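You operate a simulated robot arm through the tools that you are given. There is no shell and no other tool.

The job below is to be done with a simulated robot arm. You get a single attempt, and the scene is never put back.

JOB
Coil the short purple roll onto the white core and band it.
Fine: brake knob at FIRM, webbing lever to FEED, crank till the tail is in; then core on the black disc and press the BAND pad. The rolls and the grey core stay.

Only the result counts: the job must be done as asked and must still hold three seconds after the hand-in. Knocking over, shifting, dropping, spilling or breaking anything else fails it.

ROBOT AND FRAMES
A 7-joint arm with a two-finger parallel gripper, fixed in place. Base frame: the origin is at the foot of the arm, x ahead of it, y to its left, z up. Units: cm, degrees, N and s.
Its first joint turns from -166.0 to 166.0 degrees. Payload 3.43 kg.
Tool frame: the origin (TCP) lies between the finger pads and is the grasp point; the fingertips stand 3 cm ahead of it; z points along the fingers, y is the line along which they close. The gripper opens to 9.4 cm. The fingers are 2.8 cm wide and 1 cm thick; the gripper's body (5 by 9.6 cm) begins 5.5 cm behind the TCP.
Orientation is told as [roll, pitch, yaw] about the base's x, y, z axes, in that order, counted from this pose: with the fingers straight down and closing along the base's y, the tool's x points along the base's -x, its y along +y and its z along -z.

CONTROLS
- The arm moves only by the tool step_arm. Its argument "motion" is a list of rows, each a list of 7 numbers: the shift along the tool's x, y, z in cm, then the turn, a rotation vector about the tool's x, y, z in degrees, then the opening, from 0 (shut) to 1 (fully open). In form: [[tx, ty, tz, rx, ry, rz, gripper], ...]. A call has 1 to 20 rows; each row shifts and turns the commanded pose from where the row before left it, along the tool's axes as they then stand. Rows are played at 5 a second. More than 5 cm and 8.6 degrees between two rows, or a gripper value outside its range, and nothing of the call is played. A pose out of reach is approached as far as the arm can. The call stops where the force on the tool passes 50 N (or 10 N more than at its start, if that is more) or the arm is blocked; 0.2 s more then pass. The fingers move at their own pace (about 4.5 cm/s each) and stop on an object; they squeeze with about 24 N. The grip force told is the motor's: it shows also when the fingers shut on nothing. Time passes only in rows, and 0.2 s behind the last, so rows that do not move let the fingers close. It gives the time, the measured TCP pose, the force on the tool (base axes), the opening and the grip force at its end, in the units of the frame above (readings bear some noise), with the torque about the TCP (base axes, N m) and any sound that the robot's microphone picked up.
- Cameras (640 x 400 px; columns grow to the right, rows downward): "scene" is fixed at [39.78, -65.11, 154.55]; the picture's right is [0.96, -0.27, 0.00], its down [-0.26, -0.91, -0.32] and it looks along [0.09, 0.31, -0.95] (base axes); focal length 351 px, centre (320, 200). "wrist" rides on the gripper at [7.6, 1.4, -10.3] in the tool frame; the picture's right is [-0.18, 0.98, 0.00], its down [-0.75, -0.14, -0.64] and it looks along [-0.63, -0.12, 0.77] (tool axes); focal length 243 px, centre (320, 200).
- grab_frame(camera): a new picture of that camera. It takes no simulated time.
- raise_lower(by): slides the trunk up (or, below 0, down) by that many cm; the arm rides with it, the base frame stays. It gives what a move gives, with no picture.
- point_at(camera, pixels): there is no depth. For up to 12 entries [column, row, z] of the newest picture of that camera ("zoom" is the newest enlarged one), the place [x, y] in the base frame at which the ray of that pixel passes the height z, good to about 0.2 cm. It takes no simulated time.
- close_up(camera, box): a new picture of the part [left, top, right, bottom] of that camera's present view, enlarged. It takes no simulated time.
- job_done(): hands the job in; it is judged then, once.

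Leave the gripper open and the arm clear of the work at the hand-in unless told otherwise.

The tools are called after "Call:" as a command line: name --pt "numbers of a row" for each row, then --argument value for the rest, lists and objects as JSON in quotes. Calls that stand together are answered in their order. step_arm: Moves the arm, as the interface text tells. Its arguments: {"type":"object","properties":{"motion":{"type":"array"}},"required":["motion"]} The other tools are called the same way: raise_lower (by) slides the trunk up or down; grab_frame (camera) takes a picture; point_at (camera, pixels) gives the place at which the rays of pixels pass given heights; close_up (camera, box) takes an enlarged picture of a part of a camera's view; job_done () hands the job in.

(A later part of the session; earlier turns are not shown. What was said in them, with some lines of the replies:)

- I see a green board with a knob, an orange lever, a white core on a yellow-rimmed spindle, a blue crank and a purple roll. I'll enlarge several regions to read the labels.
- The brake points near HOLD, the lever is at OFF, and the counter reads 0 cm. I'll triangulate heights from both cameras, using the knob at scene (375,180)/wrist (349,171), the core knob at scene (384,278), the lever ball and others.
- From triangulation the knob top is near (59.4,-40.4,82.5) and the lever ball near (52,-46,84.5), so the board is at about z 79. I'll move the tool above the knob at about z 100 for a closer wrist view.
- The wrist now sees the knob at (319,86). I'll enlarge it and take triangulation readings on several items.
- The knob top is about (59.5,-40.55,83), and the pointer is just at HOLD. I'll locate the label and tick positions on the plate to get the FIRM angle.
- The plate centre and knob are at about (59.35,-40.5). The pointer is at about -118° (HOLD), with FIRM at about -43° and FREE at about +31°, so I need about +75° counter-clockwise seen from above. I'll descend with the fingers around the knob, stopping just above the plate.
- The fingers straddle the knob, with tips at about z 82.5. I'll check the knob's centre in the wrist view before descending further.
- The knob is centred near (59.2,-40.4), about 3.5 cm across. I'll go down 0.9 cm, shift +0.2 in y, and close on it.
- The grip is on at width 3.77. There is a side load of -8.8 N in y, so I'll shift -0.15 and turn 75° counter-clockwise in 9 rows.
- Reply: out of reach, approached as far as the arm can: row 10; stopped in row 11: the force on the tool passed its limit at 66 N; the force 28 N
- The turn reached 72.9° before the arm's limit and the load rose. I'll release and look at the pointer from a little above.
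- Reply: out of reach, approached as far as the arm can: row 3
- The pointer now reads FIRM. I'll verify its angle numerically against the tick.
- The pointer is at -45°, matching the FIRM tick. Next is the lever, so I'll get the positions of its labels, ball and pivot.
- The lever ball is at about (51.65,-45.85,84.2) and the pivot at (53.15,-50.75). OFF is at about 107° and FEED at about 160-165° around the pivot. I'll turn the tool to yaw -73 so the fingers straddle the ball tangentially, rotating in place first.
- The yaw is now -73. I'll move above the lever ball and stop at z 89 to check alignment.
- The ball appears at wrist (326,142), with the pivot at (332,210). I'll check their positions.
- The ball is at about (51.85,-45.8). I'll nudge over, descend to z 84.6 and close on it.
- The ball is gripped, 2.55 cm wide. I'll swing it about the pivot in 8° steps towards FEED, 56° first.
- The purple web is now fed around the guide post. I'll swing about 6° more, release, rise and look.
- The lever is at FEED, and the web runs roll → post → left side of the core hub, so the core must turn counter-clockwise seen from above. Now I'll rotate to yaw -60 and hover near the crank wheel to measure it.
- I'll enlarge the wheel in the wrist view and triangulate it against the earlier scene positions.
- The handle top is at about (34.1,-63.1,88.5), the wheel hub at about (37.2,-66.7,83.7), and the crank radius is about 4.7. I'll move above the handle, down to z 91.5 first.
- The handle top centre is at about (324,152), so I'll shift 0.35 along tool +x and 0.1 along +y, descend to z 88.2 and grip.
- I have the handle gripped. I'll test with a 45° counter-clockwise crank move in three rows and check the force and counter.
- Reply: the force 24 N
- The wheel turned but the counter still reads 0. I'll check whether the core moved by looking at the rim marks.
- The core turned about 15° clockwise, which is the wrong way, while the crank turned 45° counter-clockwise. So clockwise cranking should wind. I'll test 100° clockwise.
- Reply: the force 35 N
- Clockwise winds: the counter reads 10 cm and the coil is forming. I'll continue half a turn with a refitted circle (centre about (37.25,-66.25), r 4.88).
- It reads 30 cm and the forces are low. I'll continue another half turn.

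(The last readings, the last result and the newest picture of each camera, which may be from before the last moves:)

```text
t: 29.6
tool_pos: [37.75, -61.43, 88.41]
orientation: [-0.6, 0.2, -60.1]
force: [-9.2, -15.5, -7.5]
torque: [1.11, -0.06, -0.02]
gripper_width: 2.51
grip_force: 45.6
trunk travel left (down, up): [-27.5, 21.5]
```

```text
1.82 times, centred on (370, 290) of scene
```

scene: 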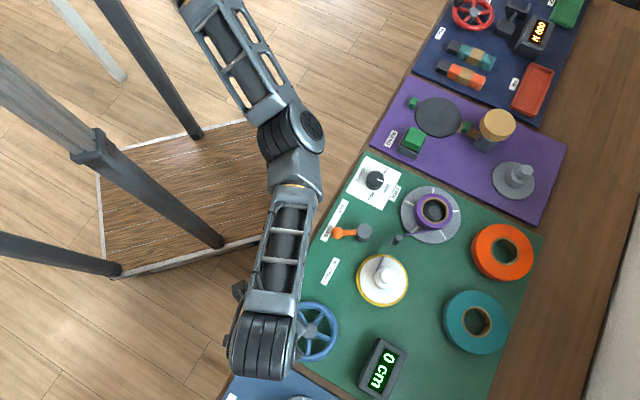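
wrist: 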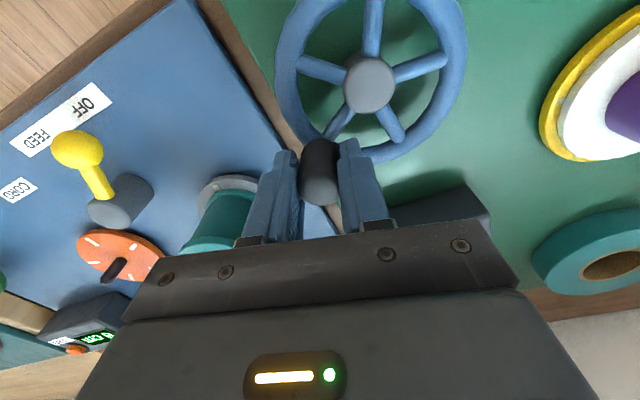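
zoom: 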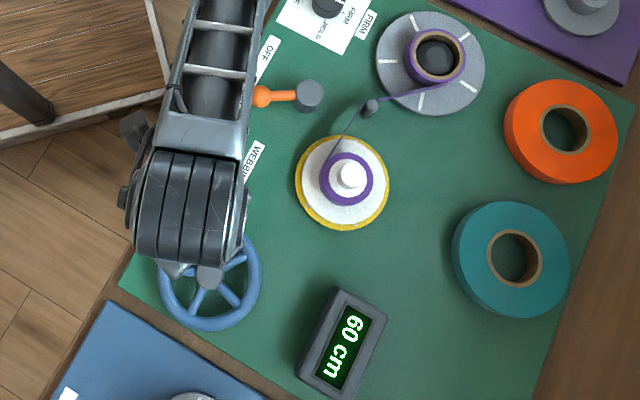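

It reads 60 cm. The roll still has material, so I'll do a full turn.

Call:
step_arm --pt "-1.298 1.09 0 0 0 0 0.1" --pt "-1.593 0.58 0 0 0 0 0.1" --pt "-1.695 0 0 0 0 0 0.1" --pt "-1.593 -0.58 0 0 0 0 0.1" --pt "-1.298 -1.09 0 0 0 0 0.1" --pt "-0.8475 -1.468 0 0 0 0 0.1" --pt "-0.294 -1.669 0 0 0 0 0.1" --pt "0.294 -1.669 0 0 0 0 0.1" --pt "0.8475 -1.468 0 0 0 0 0.1" --pt "1.298 -1.09 0 0 0 0 0.1" --pt "1.593 -0.58 0 0 0 0 0.1" --pt "1.695 0 0 0 0 0 0.1" --pt "1.593 0.58 0 0 0 0 0.1" --pt "1.298 1.09 0 0 0 0 0.1" --pt "0.8475 1.468 0 0 0 0 0.1" --pt "0.294 1.669 0 0 0 0 0.1" --pt "-0.294 1.669 0 0 0 0 0.1" --pt "-0.8475 1.468 0 0 0 0 0.1" --pt "0 0 0 0 0 0 0.1"

Call:
close_up --camera "scene" --box '[260, 180, 480, 400]'

```text
t: 33.6
tool_pos: [37.95, -61.42, 88.53]
orientation: [-0.8, 0.0, -60.1]
force: [-5.2, -32.8, 17.0]
torque: [0.37, -0.58, -0.04]
gripper_width: 2.46
grip_force: 44.7
trunk travel left (down, up): [-27.5, 21.5]
```

```text
1.82 times, centred on (370, 290) of scene
```

zoom: 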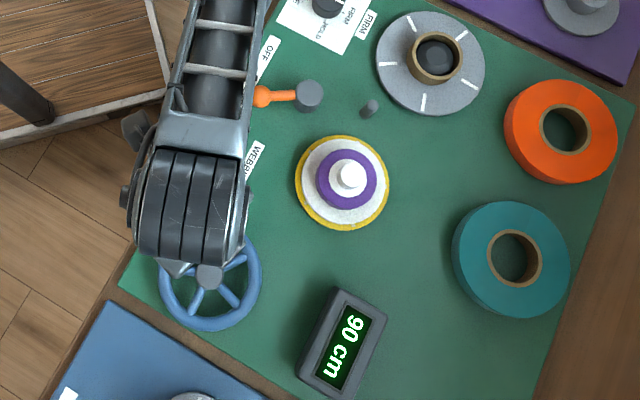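

It reads 90 cm, the roll is empty, and no web is visible between roll and core. I'll enlarge to check that the tail is in.

Call:
close_up --camera "scene" --box '[340, 220, 420, 320]'

Call:
grab_frame --camera "wrist"

```text
4.00 times, centred on (380, 270) of scene
```

zoom: 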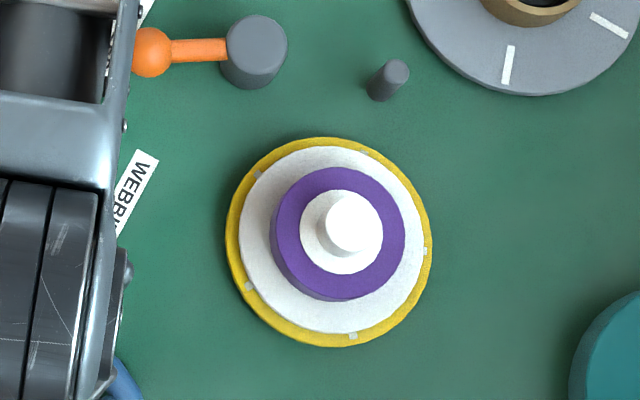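

```text
taken
```

wrist: 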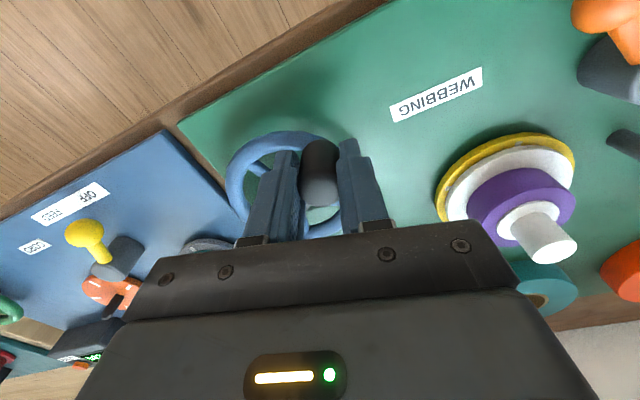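

The tail is fully in. I'll release the handle and lift straight up.

Call:
step_arm --pt "0 0 0 0 0 0 0.3" --pt "0 0 0 0 0 0 0.5" --pt "0 0 0 0 0 0 0.5" --pt "0 0 -2 0 0 0 0.5" --pt "0 0 -3 0 0 0 0.5" --pt "0 0 -4 0 0 0 0.5" --pt "0 0 -3 0 0 0 0.5"

Call:
close_up --camera "scene" --box '[260, 180, 480, 400]'

Call:
grab_frame --camera "wrist"

```text
t: 35.2
tool_pos: [37.96, -61.49, 100.08]
orientation: [-0.4, 0.0, -59.9]
force: [-0.1, -0.1, -0.8]
torque: [0.01, 0.03, -0.01]
gripper_width: 4.72
grip_force: 0.0
trunk travel left (down, up): [-27.5, 21.5]
```

```text
1.82 times, centred on (370, 290) of scene
```

zoom: 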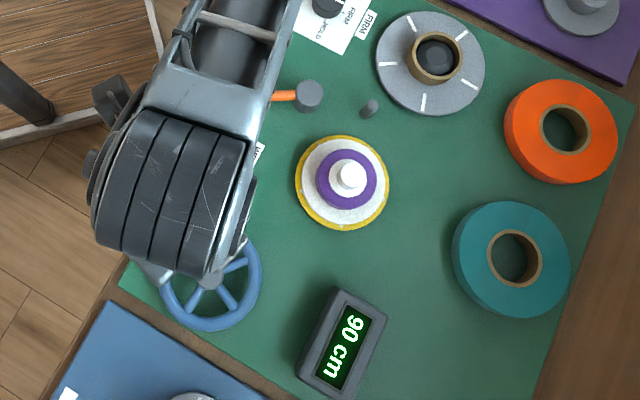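

```text
taken
```

wrist: 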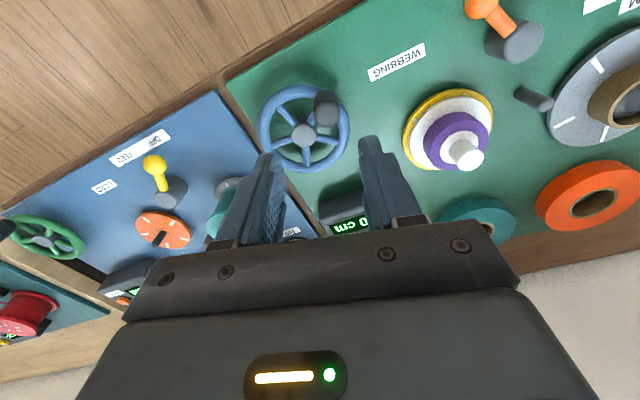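

The handle is free and the coil is unchanged. I'll move above the white core at z 100 to measure it.

Call:
step_arm --pt "-1.91 3.51 0 0 0 0 0.5" --pt "-1.91 3.51 0 0 0 0 0.5" --pt "-1.91 3.51 0 0 0 0 0.5" --pt "-1.91 3.51 0 0 0 0 0.5"

Call:
grab_frame --camera "wrist"

Call:
close_up --camera "wrist" --box '[256, 80, 384, 200]'

Call:
point_at --camera "scene" --pixels '[[387, 276, 87.5], [387, 276, 88.5], [384, 278, 85], [384, 278, 86]]'

```text
t: 36.2
tool_pos: [54.1, -60.94, 100.2]
orientation: [-0.5, 0.1, -60.0]
force: [-1.0, -0.5, 0.0]
torque: [0.01, 0.01, 0.01]
gripper_width: 4.7
grip_force: 0.0
trunk travel left (down, up): [-27.5, 21.5]
```

```text
taken
```

wrist: 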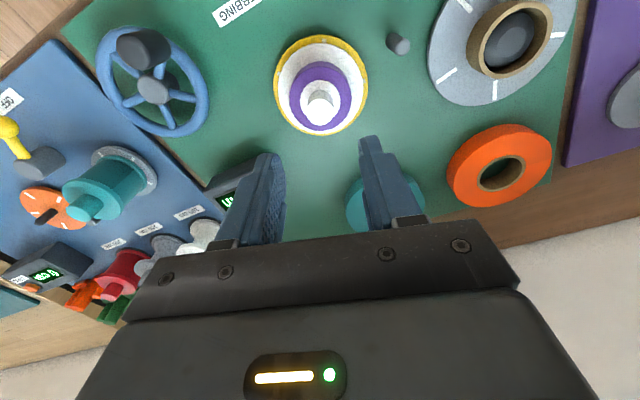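

```text
3.33 times, centred on (320, 140) of wrist
```

zoom: 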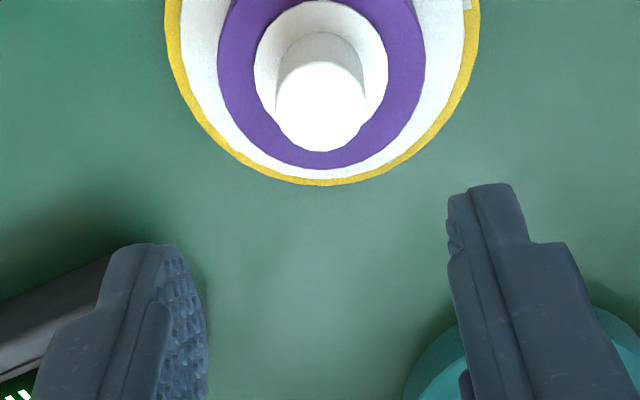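

```text
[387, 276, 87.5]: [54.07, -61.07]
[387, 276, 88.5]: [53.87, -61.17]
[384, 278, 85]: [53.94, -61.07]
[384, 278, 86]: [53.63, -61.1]
```

The knob top is at wrist (320.4,112). I'll locate it.

Call:
point_at --camera "wrist" --pixels '[[320.4, 112, 86], [320.4, 112, 87], [320.4, 112, 88], [320.4, 112, 89], [307, 112, 88], [333.5, 112, 88], [320.4, 97, 85], [320.4, 97, 84]]'

Call:
close_up --camera "scene" --box '[345, 235, 425, 315]'

```text
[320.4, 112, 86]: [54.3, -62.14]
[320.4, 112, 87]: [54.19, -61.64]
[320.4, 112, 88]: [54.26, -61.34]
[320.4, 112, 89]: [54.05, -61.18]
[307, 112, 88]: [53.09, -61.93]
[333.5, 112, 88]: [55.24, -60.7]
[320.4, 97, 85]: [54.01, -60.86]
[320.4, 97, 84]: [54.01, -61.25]
```

```text
5.00 times, centred on (385, 275) of scene
```

zoom: 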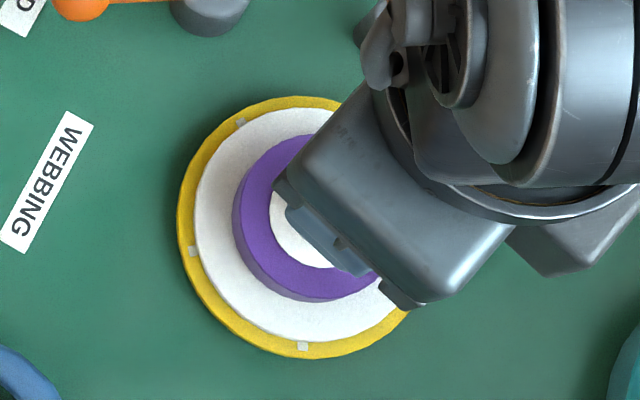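

The knob top is at about (54.15,-61.25,88.3), about 2.5 cm across. I'll descend around it to z 91 and check.

Call:
step_arm --pt "-0.28 -0.11 3 0 0 0 0.5" --pt "0 0 3 0 0 0 0.5" --pt "0 0 2 0 0 0 0.5" --pt "0 0 1.2 0 0 0 0.5"

Call:
close_up --camera "wrist" --box '[240, 80, 400, 240]'

```text
t: 37.2
tool_pos: [54.1, -61.2, 91.08]
orientation: [-0.5, 0.0, -59.9]
force: [0.0, 0.4, -0.2]
torque: [0.0, 0.0, -0.02]
gripper_width: 4.68
grip_force: 0.1
trunk travel left (down, up): [-27.5, 21.5]
```

```text
2.50 times, centred on (320, 160) of wrist
```

zoom: 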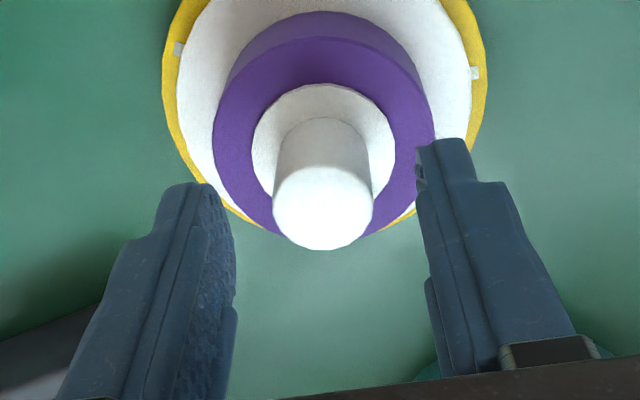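

The knob is centred between the fingers. I'll descend 2.6 and grip.

Call:
step_arm --pt "0 0 1.3 0 0 0 0.5" --pt "0 0 1.3 0 0 0 0.5" --pt "0 0 0 0 0 0 0.1" --pt "0 0 0 0 0 0 0.1" --pt "0 0 0 0 0 0 0.1" --pt "0 0 0 0 0 0 0.1"

Call:
close_up --camera "wrist" --box '[240, 80, 400, 240]'

```text
t: 38.6
tool_pos: [54.12, -61.04, 88.61]
orientation: [-0.4, 0.1, -59.9]
force: [4.0, 0.5, -1.2]
torque: [0.04, -0.18, -0.05]
gripper_width: 3.59
grip_force: 24.4
trunk travel left (down, up): [-27.5, 21.5]
```

```text
2.50 times, centred on (320, 160) of wrist
```

zoom: 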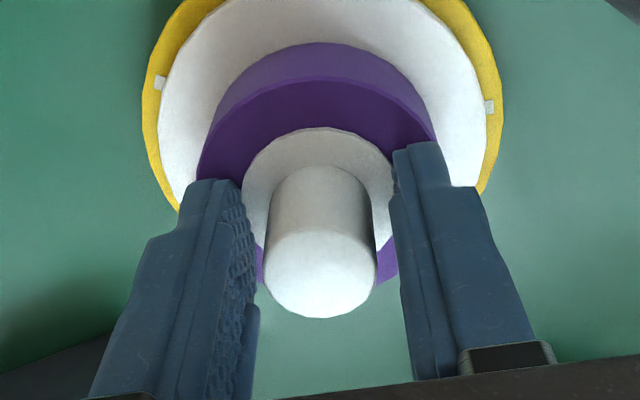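

The fingers stopped at 3.59 cm, so they are on the wider hub rather than the knob. I'll open, rise 0.8 cm and grip the knob proper.

Call:
step_arm --pt "0 0 0 0 0 0 0.5" --pt "0 0 0 0 0 0 0.5" --pt "0 0 -0.8 0 0 0 0.5" --pt "0 0 0 0 0 0 0.1" --pt "0 0 0 0 0 0 0.1" --pt "0 0 0 0 0 0 0.1" --pt "0 0 0 0 0 0 0.1" --pt "0 0 0 0 0 0 0.1"

Call:
close_up --camera "wrist" --box '[240, 80, 400, 240]'

```text
t: 40.5
tool_pos: [53.98, -61.09, 89.28]
orientation: [-0.5, 0.1, -59.9]
force: [5.0, 1.7, 1.2]
torque: [0.19, -0.47, -0.01]
gripper_width: 2.32
grip_force: 23.8
trunk travel left (down, up): [-27.5, 21.5]
```

```text
2.50 times, centred on (320, 160) of wrist
```

zoom: 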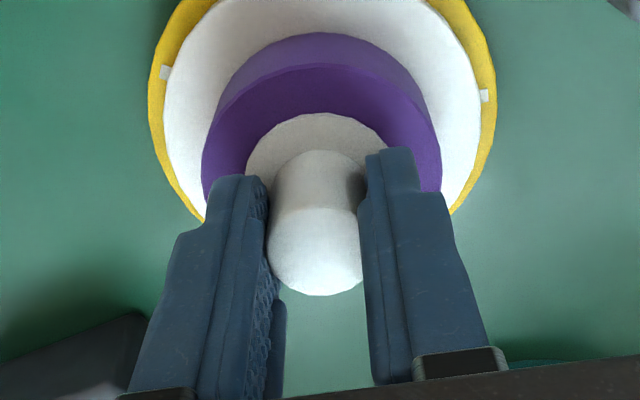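

The knob is gripped at 2.32 cm. I'll lift straight up slowly.

Call:
step_arm --pt "0 0 -0.5 0 0 0 0.1" --pt "0 0 -1 0 0 0 0.1" --pt "0 0 -2 0 0 0 0.1" --pt "0 0 -2.5 0 0 0 0.1" --pt "0 0 -2.5 0 0 0 0.1" --pt "0 0 -2.5 0 0 0 0.1"

Call:
grab_frame --camera "wrist"

Call:
grab_frame --camera "scene"

```text
t: 41.9
tool_pos: [54.38, -61.1, 100.26]
orientation: [-0.6, 0.1, -60.0]
force: [0.6, -0.1, -1.5]
torque: [0.04, 0.03, -0.03]
gripper_width: 2.36
grip_force: 23.9
trunk travel left (down, up): [-27.5, 21.5]
```

```text
taken
```

wrist: 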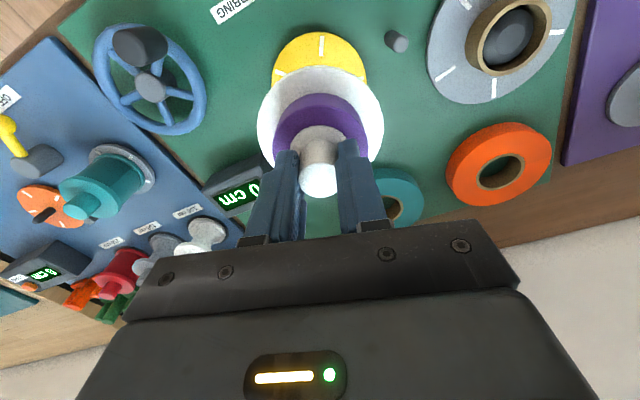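

```text
taken
```

scene: 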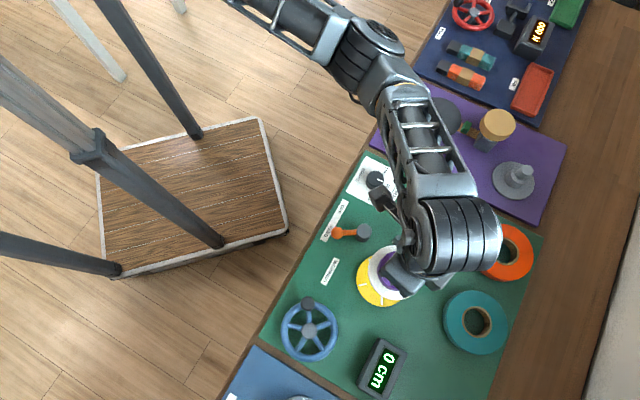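

The core is lifted with its coil intact. I'll raise it, rotate to yaw -20, and carry it towards the purple board, stopping at about (66,-34) for a look at the disc.

Call:
step_arm --pt "0 0 -1 0 0 -8 0.1" --pt "0 0 -1 0 0 -8 0.1" --pt "0 0 -1 0 0 -8 0.1" --pt "0 0 -1 0 0 -8 0.1" --pt "0 0 0 0 0 -8 0.1" --pt "-0.24 2 0 0 0 0 0.1" --pt "-0.24 4 0 0 0 0 0.1" --pt "-0.24 4.2 0 0 0 0 0.1" --pt "-0.24 4.2 0 0 0 0 0.1" --pt "-0.24 4.2 0 0 0 0 0.1" --pt "-0.24 4.2 0 0 0 0 0.1" --pt "-0.24 4 0 0 0 0 0.1" --pt "0 2.5 0 0 0 0 0.1"

Call:
grab_frame --camera "wrist"

Call:
grab_frame --camera "scene"

```text
t: 44.6
tool_pos: [65.58, -34.58, 104.21]
orientation: [-0.3, 0.4, -19.9]
force: [0.4, 0.1, -0.7]
torque: [0.03, 0.03, 0.0]
gripper_width: 2.34
grip_force: 24.3
trunk travel left (down, up): [-27.5, 21.5]
```

```text
taken
```

wrist: 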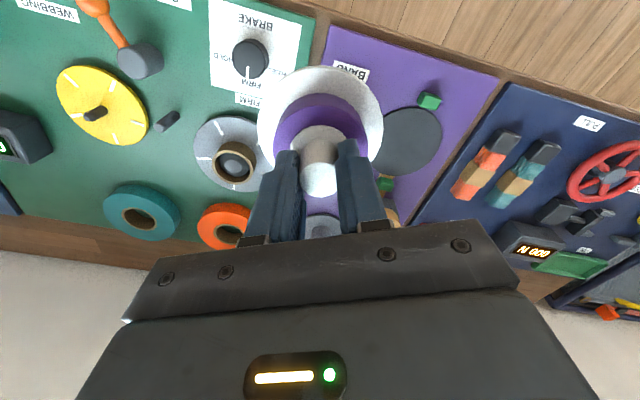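

```text
taken
```

scene: 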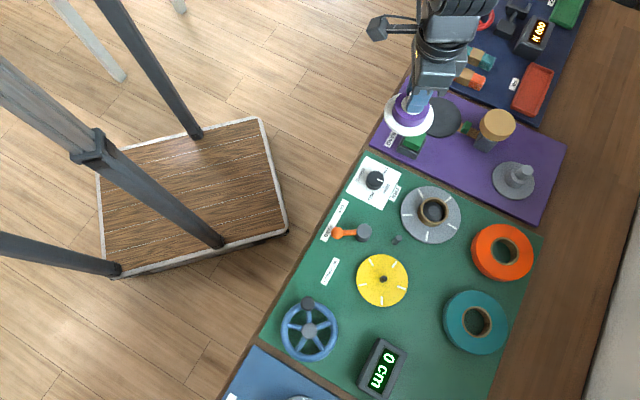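

The black disc is visible at about wrist (407,141). I'll zoom in both cameras to triangulate its centre and height.

Call:
close_up --camera "wrist" --box '[340, 60, 468, 220]'

Call:
close_up --camera "scene" --box '[370, 70, 570, 210]'

```text
2.50 times, centred on (404, 140) of wrist
```

zoom: 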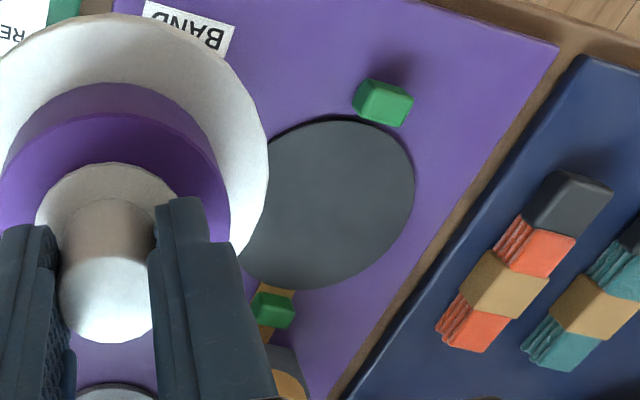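

```text
2.86 times, centred on (470, 140) of scene
```

zoom: 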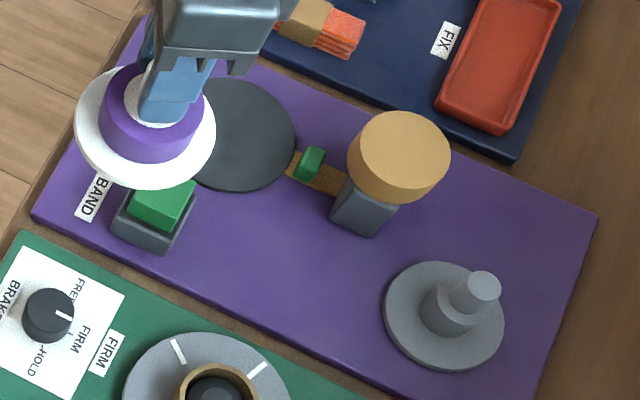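

Call:
point_at --camera "wrist" --pixels '[[406, 141.6, 80], [406, 141.6, 82], [414, 107.6, 81], [400, 176, 81], [441.6, 136, 81], [430, 100, 82], [385, 184, 82]]'

Call:
point_at --camera "scene" --pixels '[[438.5, 117.2, 80], [438.5, 117.2, 82], [413, 102.5, 82], [467, 127.4, 82], [415.4, 117, 81], [461.6, 118, 81], [438.5, 97, 81], [438.5, 137.4, 81], [497.6, 121.5, 88], [497.6, 121.5, 92]]'

```text
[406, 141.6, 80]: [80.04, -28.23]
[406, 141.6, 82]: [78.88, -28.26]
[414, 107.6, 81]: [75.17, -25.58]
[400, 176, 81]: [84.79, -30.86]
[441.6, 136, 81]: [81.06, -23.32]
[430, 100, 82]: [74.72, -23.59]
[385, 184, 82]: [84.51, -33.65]
```

```text
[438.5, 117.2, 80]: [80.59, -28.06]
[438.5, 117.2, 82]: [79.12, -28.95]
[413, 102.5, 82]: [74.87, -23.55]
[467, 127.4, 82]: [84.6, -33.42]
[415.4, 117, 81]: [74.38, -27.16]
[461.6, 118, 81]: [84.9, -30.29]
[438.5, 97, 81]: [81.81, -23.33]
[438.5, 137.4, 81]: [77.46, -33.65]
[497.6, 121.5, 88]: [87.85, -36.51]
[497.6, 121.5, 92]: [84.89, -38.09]
```

The jaws are at (74.8,-23.6) and (84.55,-33.5), and the disc centre is about (79.75,-28.4) at z≈80.7. The tan mushroom lies at about -52° from the disc, so I'll turn to yaw -52 to keep the gripper's narrow side towards it. Then I'll move over the disc at z 104.

Call:
step_arm --pt "0 0 0 0 0 8 0.1" --pt "0 0 0 0 0 8 0.1" --pt "0 0 0 0 0 8 0.1" --pt "0 0 0 0 0 8 0.1" --pt "-0.965 3.7 0 0 0 0 0.1" --pt "-0.965 3.7 0 0 0 0 0.1" --pt "-0.965 3.7 0 0 0 0 0.1" --pt "-0.965 3.7 0 0 0 0 0.1" --pt "0 0 0 0 0 0 0.1"

Call:
grab_frame --camera "wrist"

Call:
grab_frame --camera "scene"

Call:
close_up --camera "scene" --box '[370, 50, 570, 190]'

```text
t: 46.6
tool_pos: [79.97, -28.1, 103.85]
orientation: [-0.6, 0.2, -51.9]
force: [-0.4, 0.2, -0.6]
torque: [-0.02, -0.02, -0.02]
gripper_width: 2.35
grip_force: 23.8
trunk travel left (down, up): [-27.5, 21.5]
```

```text
taken
```

wrist: 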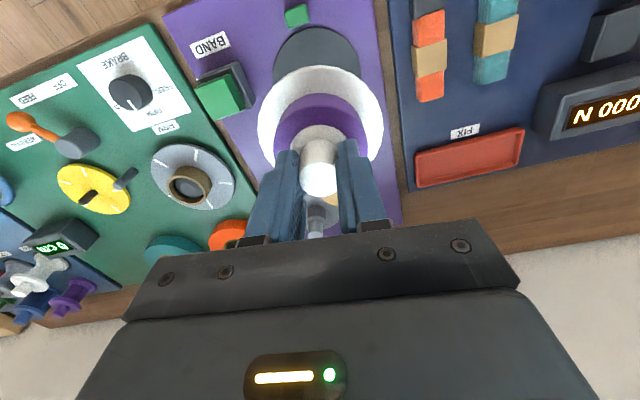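

```text
taken
```

scene: 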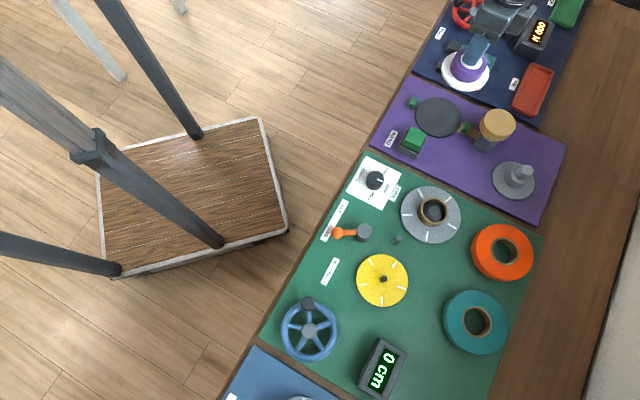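

```text
2.86 times, centred on (470, 120) of scene
```

zoom: 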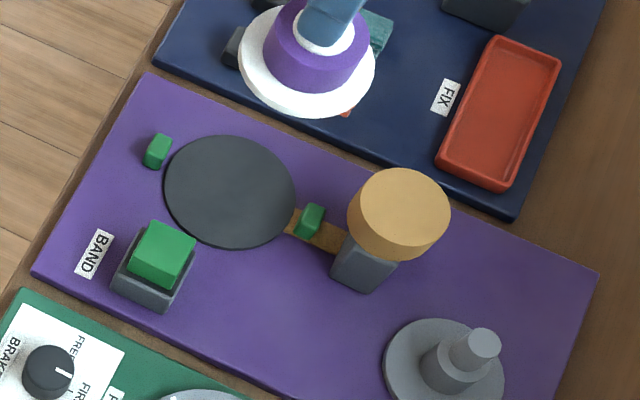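

The tool is roughly above the disc. I'll descend to about z 94 and check alignment against the disc and the mushroom's height.

Call:
step_arm --pt "0 0 3 0 0 0 0.1" --pt "0 0 3 0 0 0 0.1" --pt "0 0 3 0 0 0 0.1" --pt "0 0 1 0 0 0 0.1" --pt "0 0 0 0 0 0 0.1"

Call:
grab_frame --camera "wrist"

Call:
close_up --camera "scene" --box '[370, 50, 570, 190]'

Call:
close_up --camera "wrist" --box '[220, 20, 420, 220]'

```text
t: 47.9
tool_pos: [79.68, -28.11, 94.02]
orientation: [-0.5, 0.1, -52.0]
force: [-0.5, -0.1, -0.9]
torque: [0.02, 0.03, 0.0]
gripper_width: 2.36
grip_force: 24.4
trunk travel left (down, up): [-27.5, 21.5]
```

```text
taken
```

wrist: 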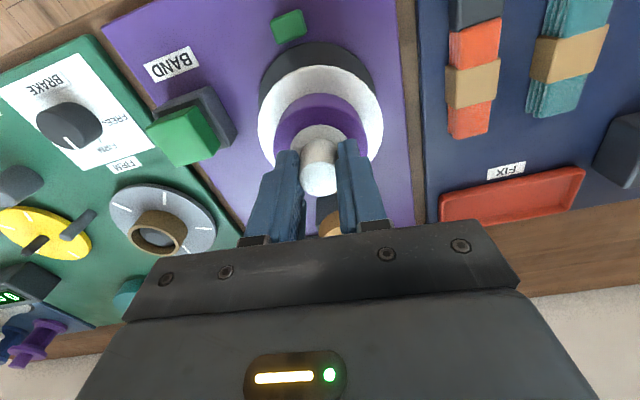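

```text
2.86 times, centred on (470, 120) of scene
```

zoom: 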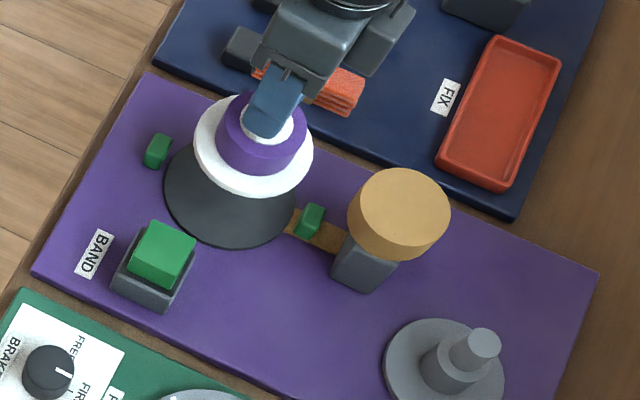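

```text
2.00 times, centred on (320, 120) of wrist
```

zoom: 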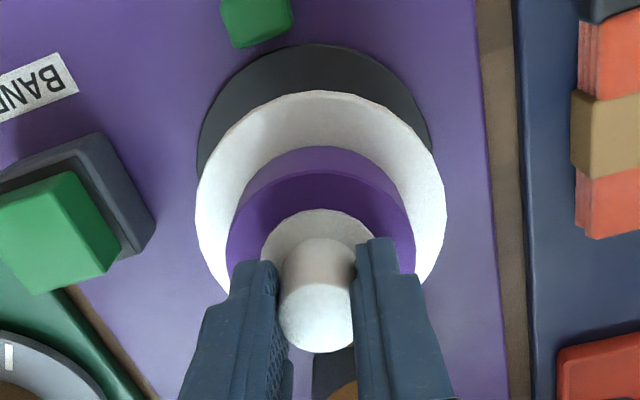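

I'll compute the disc edge points in the base frame to refine its centre.

Call:
point_at --camera "wrist" --pixels '[[258.5, 102, 80.7], [376, 92, 80.7], [317, 41.5, 80.7], [280, 57, 80.7], [352, 54, 80.7], [366, 68, 80.7], [264, 78, 80.7], [289, 25, 82], [320, 174, 94.0]]'

Call:
point_at --camera "scene" --pixels '[[415.4, 117.1, 80.7], [461.5, 117.1, 80.7], [438.4, 97.2, 80.7], [438.4, 137, 80.7], [438.4, 117.1, 80.7], [412.9, 102.4, 82], [466.4, 126.2, 82]]'

```text
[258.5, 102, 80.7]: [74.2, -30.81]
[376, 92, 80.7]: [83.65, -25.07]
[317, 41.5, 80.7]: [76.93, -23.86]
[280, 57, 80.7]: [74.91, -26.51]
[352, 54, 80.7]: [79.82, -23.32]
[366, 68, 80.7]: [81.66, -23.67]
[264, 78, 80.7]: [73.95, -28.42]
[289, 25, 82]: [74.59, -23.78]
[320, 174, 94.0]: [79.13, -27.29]
```

```text
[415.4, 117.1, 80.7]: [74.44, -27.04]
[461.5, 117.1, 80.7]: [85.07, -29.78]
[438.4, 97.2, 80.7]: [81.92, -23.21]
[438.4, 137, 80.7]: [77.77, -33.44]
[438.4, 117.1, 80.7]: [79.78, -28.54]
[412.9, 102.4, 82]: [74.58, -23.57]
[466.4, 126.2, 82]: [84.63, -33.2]
```

The best centre is about (79.65,-28.45), so I'll correct by about (-0.1,-0.3). Then I'll lower to z≈90.3.

Call:
step_arm --pt "-0.175 -0.26 0 0 0 0 0.1" --pt "0 0 1.5 0 0 0 0.1" --pt "0 0 1.2 0 0 0 0.1" --pt "0 0 0.9 0 0 0 0.1" --pt "0 0 0 0 0 0 0.1"

Call:
close_up --camera "scene" --box '[370, 50, 570, 190]'

Call:
close_up --camera "wrist" --box '[220, 20, 420, 220]'

```text
t: 49.0
tool_pos: [79.68, -28.45, 90.19]
orientation: [-0.6, 0.2, -51.9]
force: [0.2, -0.5, -0.4]
torque: [0.01, 0.02, 0.02]
gripper_width: 2.32
grip_force: 23.9
trunk travel left (down, up): [-27.5, 21.5]
```

```text
2.86 times, centred on (470, 120) of scene
```

zoom: 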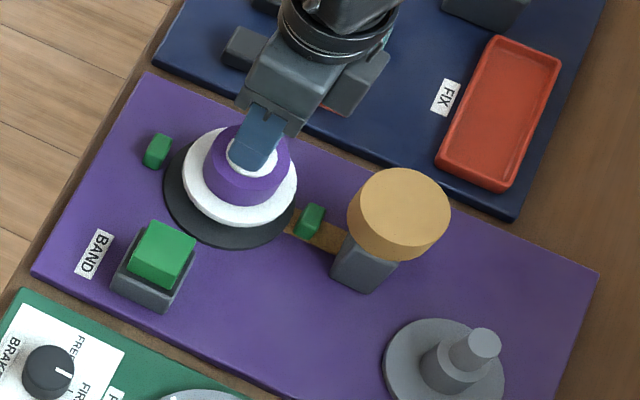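

```text
2.00 times, centred on (320, 120) of wrist
```

zoom: 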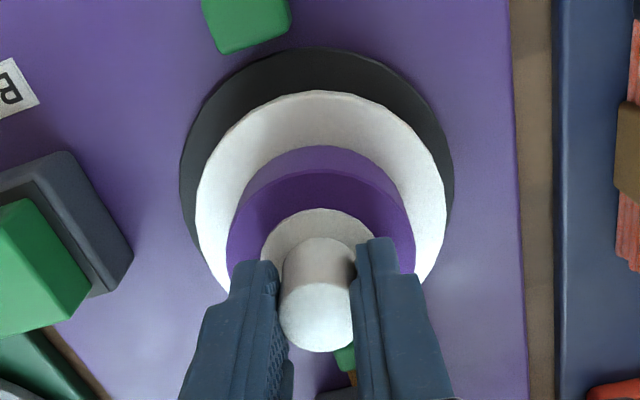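

Alignment is good. I'll lower in small steps and watch for contact.

Call:
step_arm --pt "0 0 0.4 0 0 0 0.1" --pt "0 0 0.3 0 0 0 0.1" --pt "0 0 0.2 0 0 0 0.1" --pt "0 0 0 0 0 0 0.1"

Call:
close_up --camera "scene" --box '[400, 70, 500, 150]'

```text
t: 50.0
tool_pos: [79.6, -28.44, 89.37]
orientation: [-0.4, 0.2, -51.8]
force: [0.5, 0.1, -1.4]
torque: [-0.01, 0.0, -0.02]
gripper_width: 2.35
grip_force: 24.0
trunk travel left (down, up): [-27.5, 21.5]
```

```text
5.00 times, centred on (450, 110) of scene
```

zoom: 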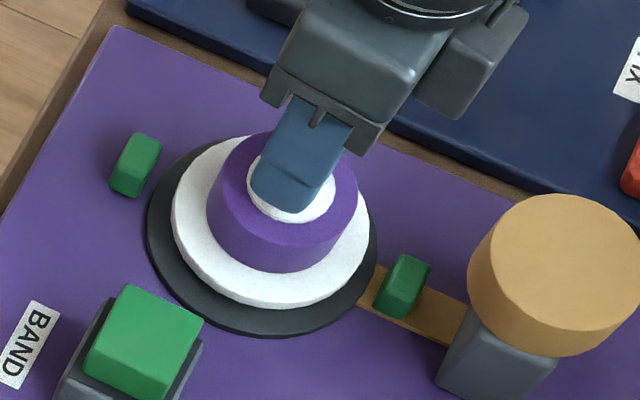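

There is no contact yet, so I'll keep going in 0.2 cm steps.

Call:
step_arm --pt "0 0 0.2 0 0 0 0.1" --pt "0 0 0.2 0 0 0 0.1" --pt "0 0 0.0 0 0 0 0.1"

```text
t: 50.9
tool_pos: [79.63, -28.51, 89.13]
orientation: [-0.4, 0.3, -52.0]
force: [0.1, -0.1, -0.5]
torque: [0.02, 0.02, 0.0]
gripper_width: 2.34
grip_force: 24.3
trunk travel left (down, up): [-27.5, 21.5]
```

Call:
step_arm --pt "0 0 0.2 0 0 0 0.1" --pt "0 0 0.2 0 0 0 0.1" --pt "0 0 0.0 0 0 0 0.1"

Call:
close_up --camera "scene" --box '[400, 70, 500, 150]'

```text
t: 51.6
tool_pos: [79.54, -28.64, 88.78]
orientation: [-0.5, 0.1, -52.0]
force: [-2.2, -1.6, 15.7]
torque: [0.29, -0.09, -0.06]
gripper_width: 2.33
grip_force: 24.4
trunk travel left (down, up): [-27.5, 21.5]
```

```text
5.00 times, centred on (450, 110) of scene
```

zoom: 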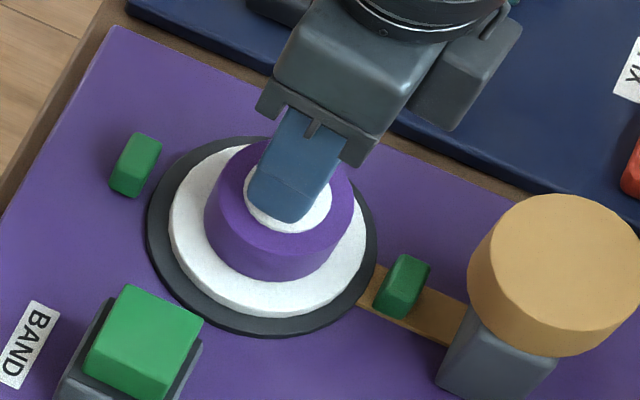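

Contact at 15.7 N, so the core is seated and centred on the disc. I'll ease off 0.1 cm, open gently and lift straight away.

Call:
step_arm --pt "0 0 -0.1 0 0 0 0.1" --pt "0 0 0 0 0 0 0.3" --pt "0 0 0 0 0 0 0.5" --pt "0 0 0 0 0 0 0.5" --pt "0 0 -1 0 0 0 0.5" --pt "0 0 -2 0 0 0 0.5" --pt "0 0 -3 0 0 0 0.5" --pt "0 0 -4 0 0 0 0.5" --pt "0 0 -4 0 0 0 0.5"

Call:
grab_frame --camera "wrist"

Call:
close_up --camera "scene" --box '[370, 50, 570, 190]'

```text
t: 53.6
tool_pos: [79.53, -28.3, 102.74]
orientation: [-0.6, 0.2, -51.9]
force: [-0.2, 0.2, 0.0]
torque: [-0.02, 0.03, 0.0]
gripper_width: 4.71
grip_force: 0.0
trunk travel left (down, up): [-27.5, 21.5]
```

```text
taken
```

wrist: 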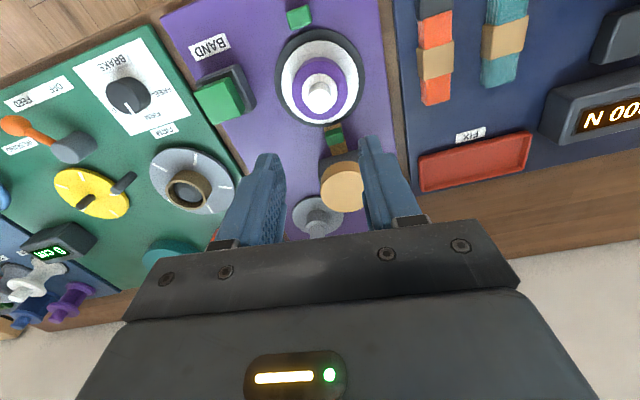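

```text
2.86 times, centred on (470, 120) of scene
```

zoom: 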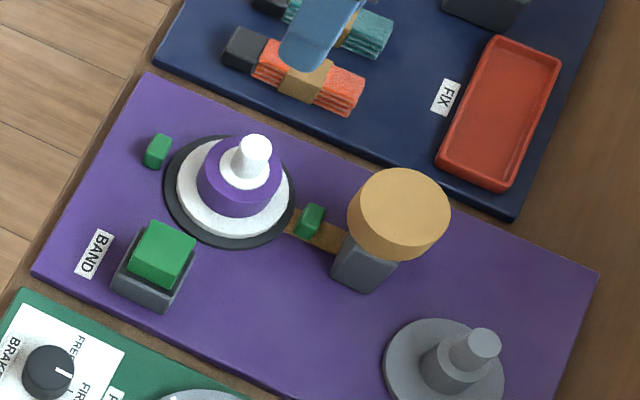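

The core stands on the disc with its coil. Next is the BAND pad, so I'll triangulate it from wrist (≈219,98) and scene (≈415.5,137).

Call:
close_up --camera "wrist" --box '[160, 40, 288, 160]'

Call:
close_up --camera "scene" --box '[390, 110, 440, 170]'

Call:
point_at --camera "scene" --pixels '[[415.7, 136, 82], [415.7, 136, 84], [415.7, 136, 86]]'

Call:
point_at --camera "wrist" --pixels '[[219, 99, 82], [219, 99, 84], [219, 99, 86]]'

```text
3.33 times, centred on (224, 100) of wrist
```

zoom: 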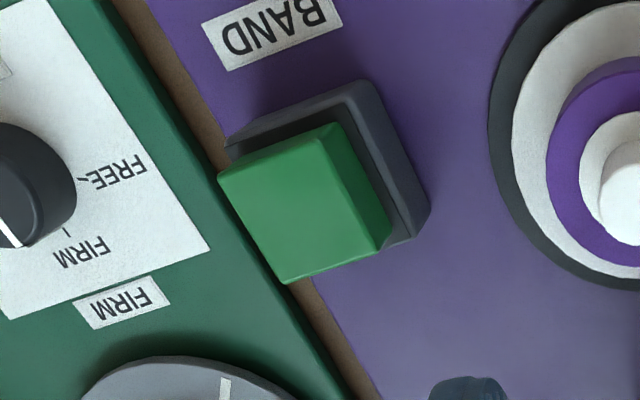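

```text
6.67 times, centred on (415, 140) of scene
```

zoom: 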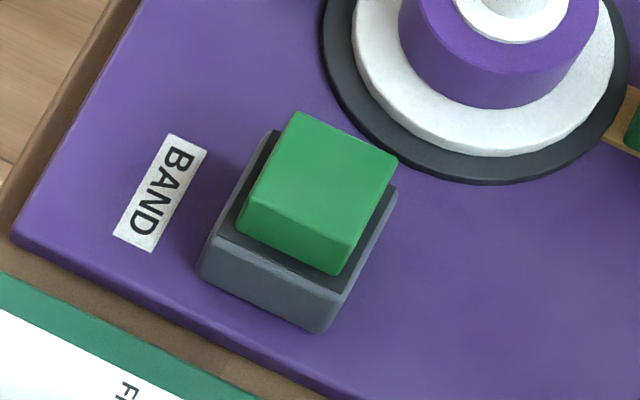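

```text
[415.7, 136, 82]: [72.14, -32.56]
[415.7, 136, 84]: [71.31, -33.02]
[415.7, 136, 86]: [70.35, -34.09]
```

```text
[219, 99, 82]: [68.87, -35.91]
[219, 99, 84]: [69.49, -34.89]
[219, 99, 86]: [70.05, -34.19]
```

The pad top is at about (70.2,-34.3,86). I'll close the fingers, move above the pad and check.

Call:
step_arm --pt "0.33 -3.67 0 0 0 0 0" --pt "0.33 -3.67 0 0 0 0 0" --pt "0.33 -3.67 0 0 0 0 0" --pt "0 0 3 0 0 0 0" --pt "0 0 3 0 0 0 0" --pt "0 0 3 0 0 0 0" --pt "0 0 0 0 0 0 0"

Call:
grab_frame --camera "wrist"

Call:
close_up --camera "scene" --box '[370, 70, 490, 170]'

```text
t: 55.2
tool_pos: [70.25, -34.43, 93.8]
orientation: [-0.5, 0.2, -51.9]
force: [0.9, -0.5, -0.3]
torque: [0.01, 0.04, -0.01]
gripper_width: 0.0
grip_force: 24.1
trunk travel left (down, up): [-27.5, 21.5]
```

```text
taken
```

wrist: 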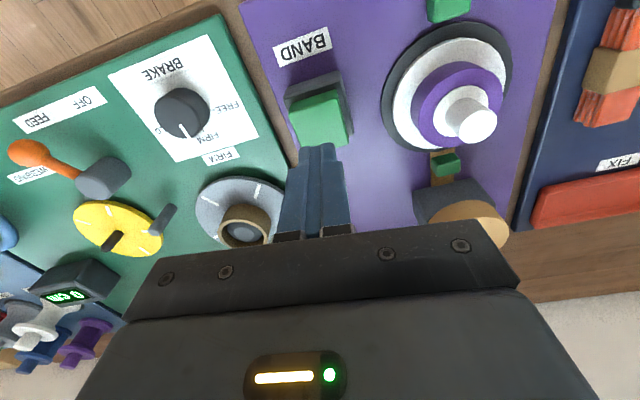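

```text
4.00 times, centred on (430, 120) of scene
```

zoom: 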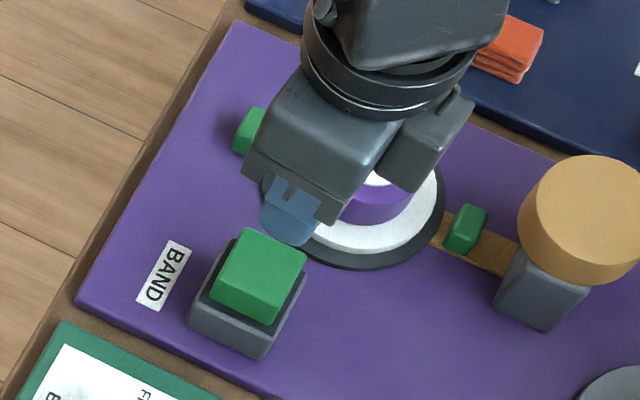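

The pad top appears at wrist (320,119), directly ahead of the fingertips. I'll check its position.

Call:
point_at --camera "wrist" --pixels '[[320, 119, 84], [320, 119, 85], [320, 119, 86], [485, 215, 90], [485, 215, 94]]'

Call:
close_up --camera "wrist" --box '[256, 60, 416, 180]'

```text
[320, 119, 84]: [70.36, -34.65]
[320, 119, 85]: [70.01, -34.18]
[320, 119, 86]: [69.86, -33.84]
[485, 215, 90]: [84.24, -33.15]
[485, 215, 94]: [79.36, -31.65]
```

```text
3.33 times, centred on (336, 120) of wrist
```

zoom: 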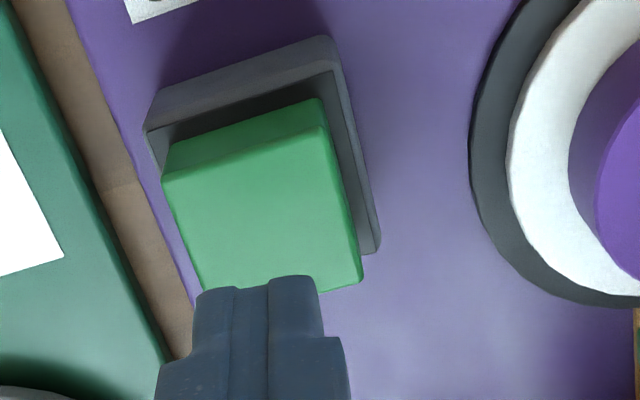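

I'm on target. I'll press down slowly in small steps until the force or sound shows the press.

Call:
step_arm --pt "0.2 0 2 0 0 0 0" --pt "0 0 1.5 0 0 0 0" --pt "0 0 0.5 0 0 0 0" --pt "0 0 0.3 0 0 0 0" --pt "0 0 0.3 0 0 0 0" --pt "0 0 0 0 0 0 0"

Call:
close_up --camera "scene" --box '[370, 70, 490, 170]'

```text
t: 56.6
tool_pos: [70.27, -34.45, 89.17]
orientation: [-0.6, 0.2, -51.9]
force: [-0.7, -2.1, 3.3]
torque: [-0.07, 0.05, -0.03]
gripper_width: 0.01
grip_force: 23.9
trunk travel left (down, up): [-27.5, 21.5]
```

```text
4.00 times, centred on (430, 120) of scene
```

zoom: 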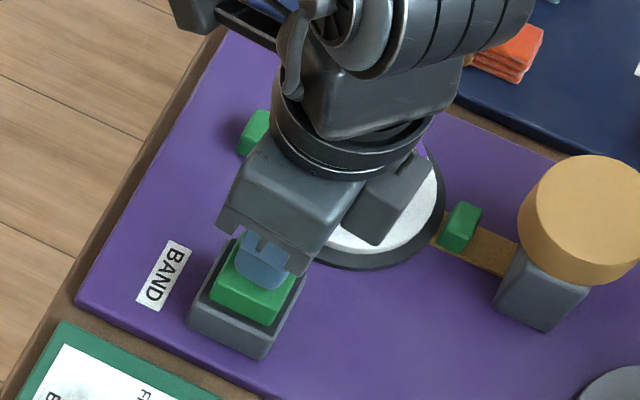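

There is first contact at 3.3 N. I'll press further.

Call:
step_arm --pt "0 0 0.3 0 0 0 0" --pt "0 0 0.3 0 0 0 0" --pt "0 0 0.3 0 0 0 0" --pt "0 0 0 0 0 0 0" --pt "0 0 0 0 0 0 0"

Call:
close_up --camera "scene" --box '[370, 70, 490, 170]'

Call:
grab_frame --camera "wrist"

```text
t: 57.9
tool_pos: [70.26, -34.23, 88.34]
orientation: [-0.5, 0.2, -51.8]
force: [-3.1, -1.2, 10.7]
torque: [-0.09, 0.1, -0.01]
gripper_width: 0.01
grip_force: 24.0
trunk travel left (down, up): [-27.5, 21.5]
heard: click
```

```text
4.00 times, centred on (430, 120) of scene
```

zoom: 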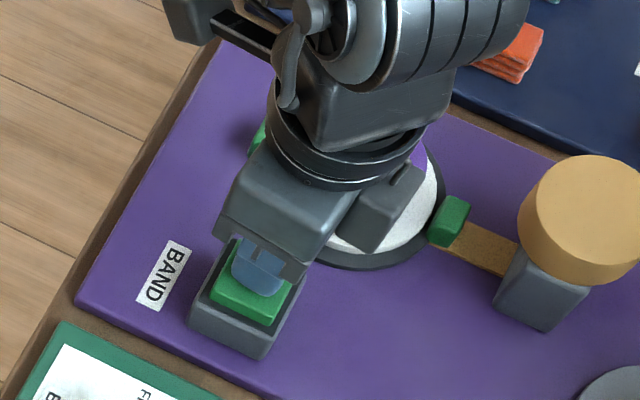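

```text
taken
```

wrist: 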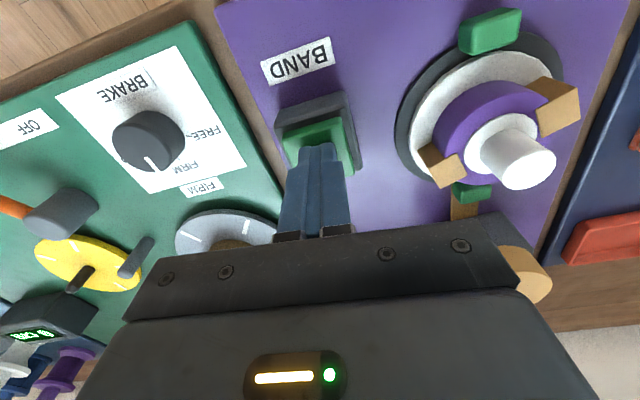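

A click sounded, the jaws moved in, and tan bands appeared on the coil. I'll hold for a second, then watch.

Call:
step_arm --pt "0 0 0 0 0 0 0" --pt "0 0 0 0 0 0 0" --pt "0 0 0 0 0 0 0" --pt "0 0 0 0 0 0 0" --pt "0 0 0 0 0 0 0"

Call:
close_up --camera "wrist" --box '[380, 0, 600, 220]'

```text
t: 59.0
tool_pos: [70.27, -34.45, 88.21]
orientation: [-0.5, 0.1, -52.0]
force: [-1.8, -2.3, 10.6]
torque: [-0.06, 0.09, 0.0]
gripper_width: 0.01
grip_force: 23.9
trunk travel left (down, up): [-27.5, 21.5]
```

```text
1.82 times, centred on (490, 110) of wrist
```

zoom: 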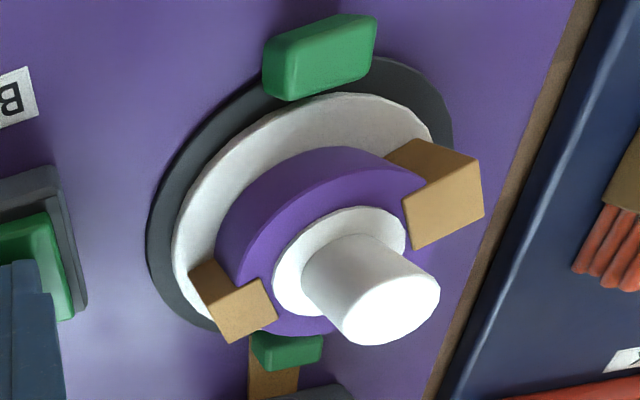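

The bands are on. I'll lift off the pad, open the gripper and back the arm away upwards towards the base side.

Call:
step_arm --pt "0 0 -1 0 0 0 0" --pt "0 0 -2 0 0 0 0" --pt "0 0 -4 0 0 0 0.5" --pt "0 0 -4 0 0 0 1" --pt "0 0 -4 0 0 0 1" --pt "3 -1 -3 0 0 0 1" --pt "3 -1 -1 0 0 0 1" --pt "3 -1 0 0 0 0 1" --pt "3 -1 0 0 0 0 1" --pt "0 0 0 0 0 0 1" --pt "0 0 0 0 0 0 1"

Call:
grab_frame --camera "scene"

Call:
grab_frame --camera "wrist"

Call:
close_up --camera "scene" --box '[370, 50, 570, 190]'

Call:
close_up --camera "scene" --box '[260, 150, 540, 400]'

```text
t: 61.5
tool_pos: [59.61, -26.92, 107.43]
orientation: [-0.5, 0.1, -52.0]
force: [0.1, -0.7, 0.4]
torque: [0.0, 0.01, 0.04]
gripper_width: 9.4
grip_force: 0.1
trunk travel left (down, up): [-27.5, 21.5]
```

```text
taken
```

scene: 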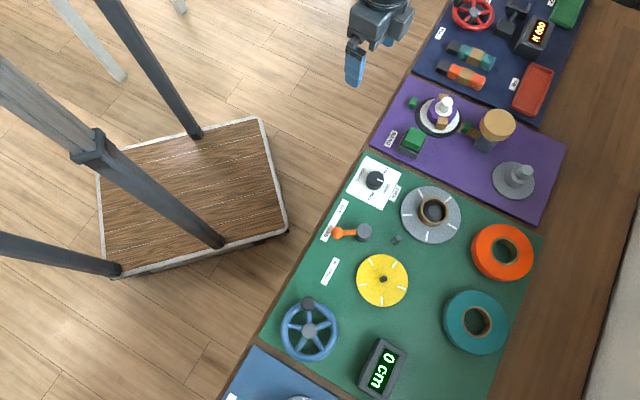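

```text
taken
```

wrist: 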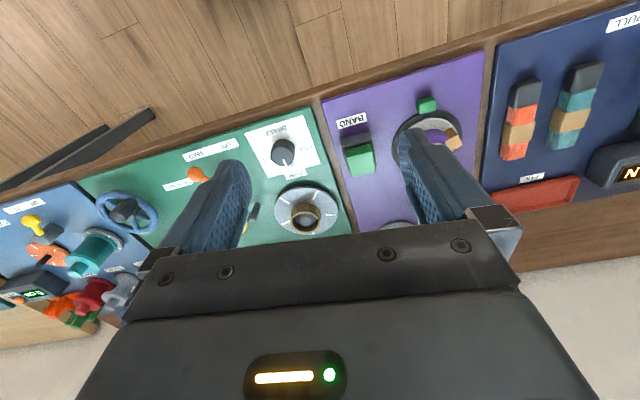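

```text
2.86 times, centred on (470, 120) of scene
```

zoom: 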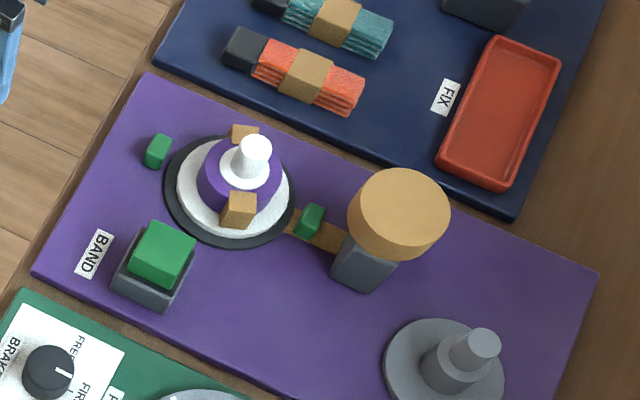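

```text
1.60 times, centred on (400, 275) of scene
```

zoom: 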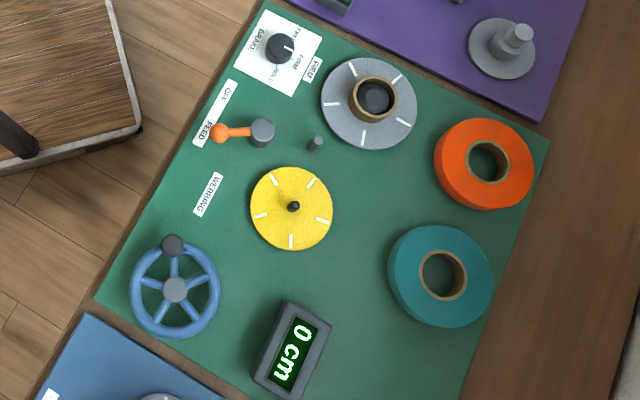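

The coil is banded on the black disc, and the rolls and grey core haven't moved. One last look at the brake knob before I hand in.

Call:
close_up --camera "scene" --box '[340, 145, 410, 215]'

```text
5.71 times, centred on (375, 180) of scene
```

zoom: 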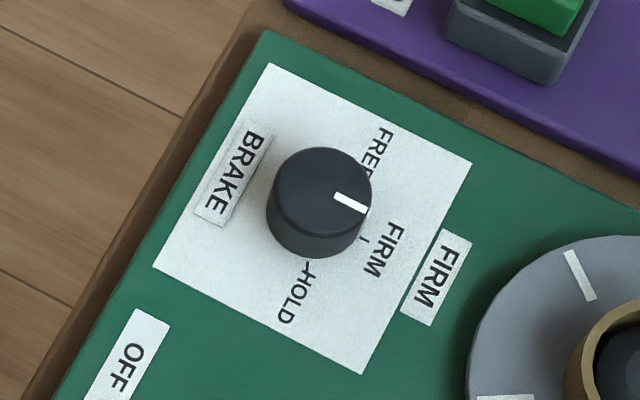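

The brake pointer is square to the FIRM mark, the lever is at FEED, and the coil is banded on the disc. The gripper is open and the arm is clear, so I'm handing in.

Call:
job_done

```text
The job is handed in.
```

The purple roll is coiled onto the white core and banded, and I've handed the job in. No verdict came back, so whether it still holds after three seconds is not confirmed.

- **Brake and lever:** the brake knob is at FIRM (its pointer matches the mark) and the webbing lever is at FEED.
- **Winding:** the crank winds clockwise. I first turned it about 45° the wrong way, which wound nothing, then cranked until the roll was empty and the tail was in. The counter read 90 cm.
- **Banding:** the core is centred on the black disc. I pressed the BAND pad, heard a click, and two tan bands showed on the coil afterwards.

In the last pictures the orange and teal rolls and the grey core had not moved. The gripper is open and the arm is clear of the bench.
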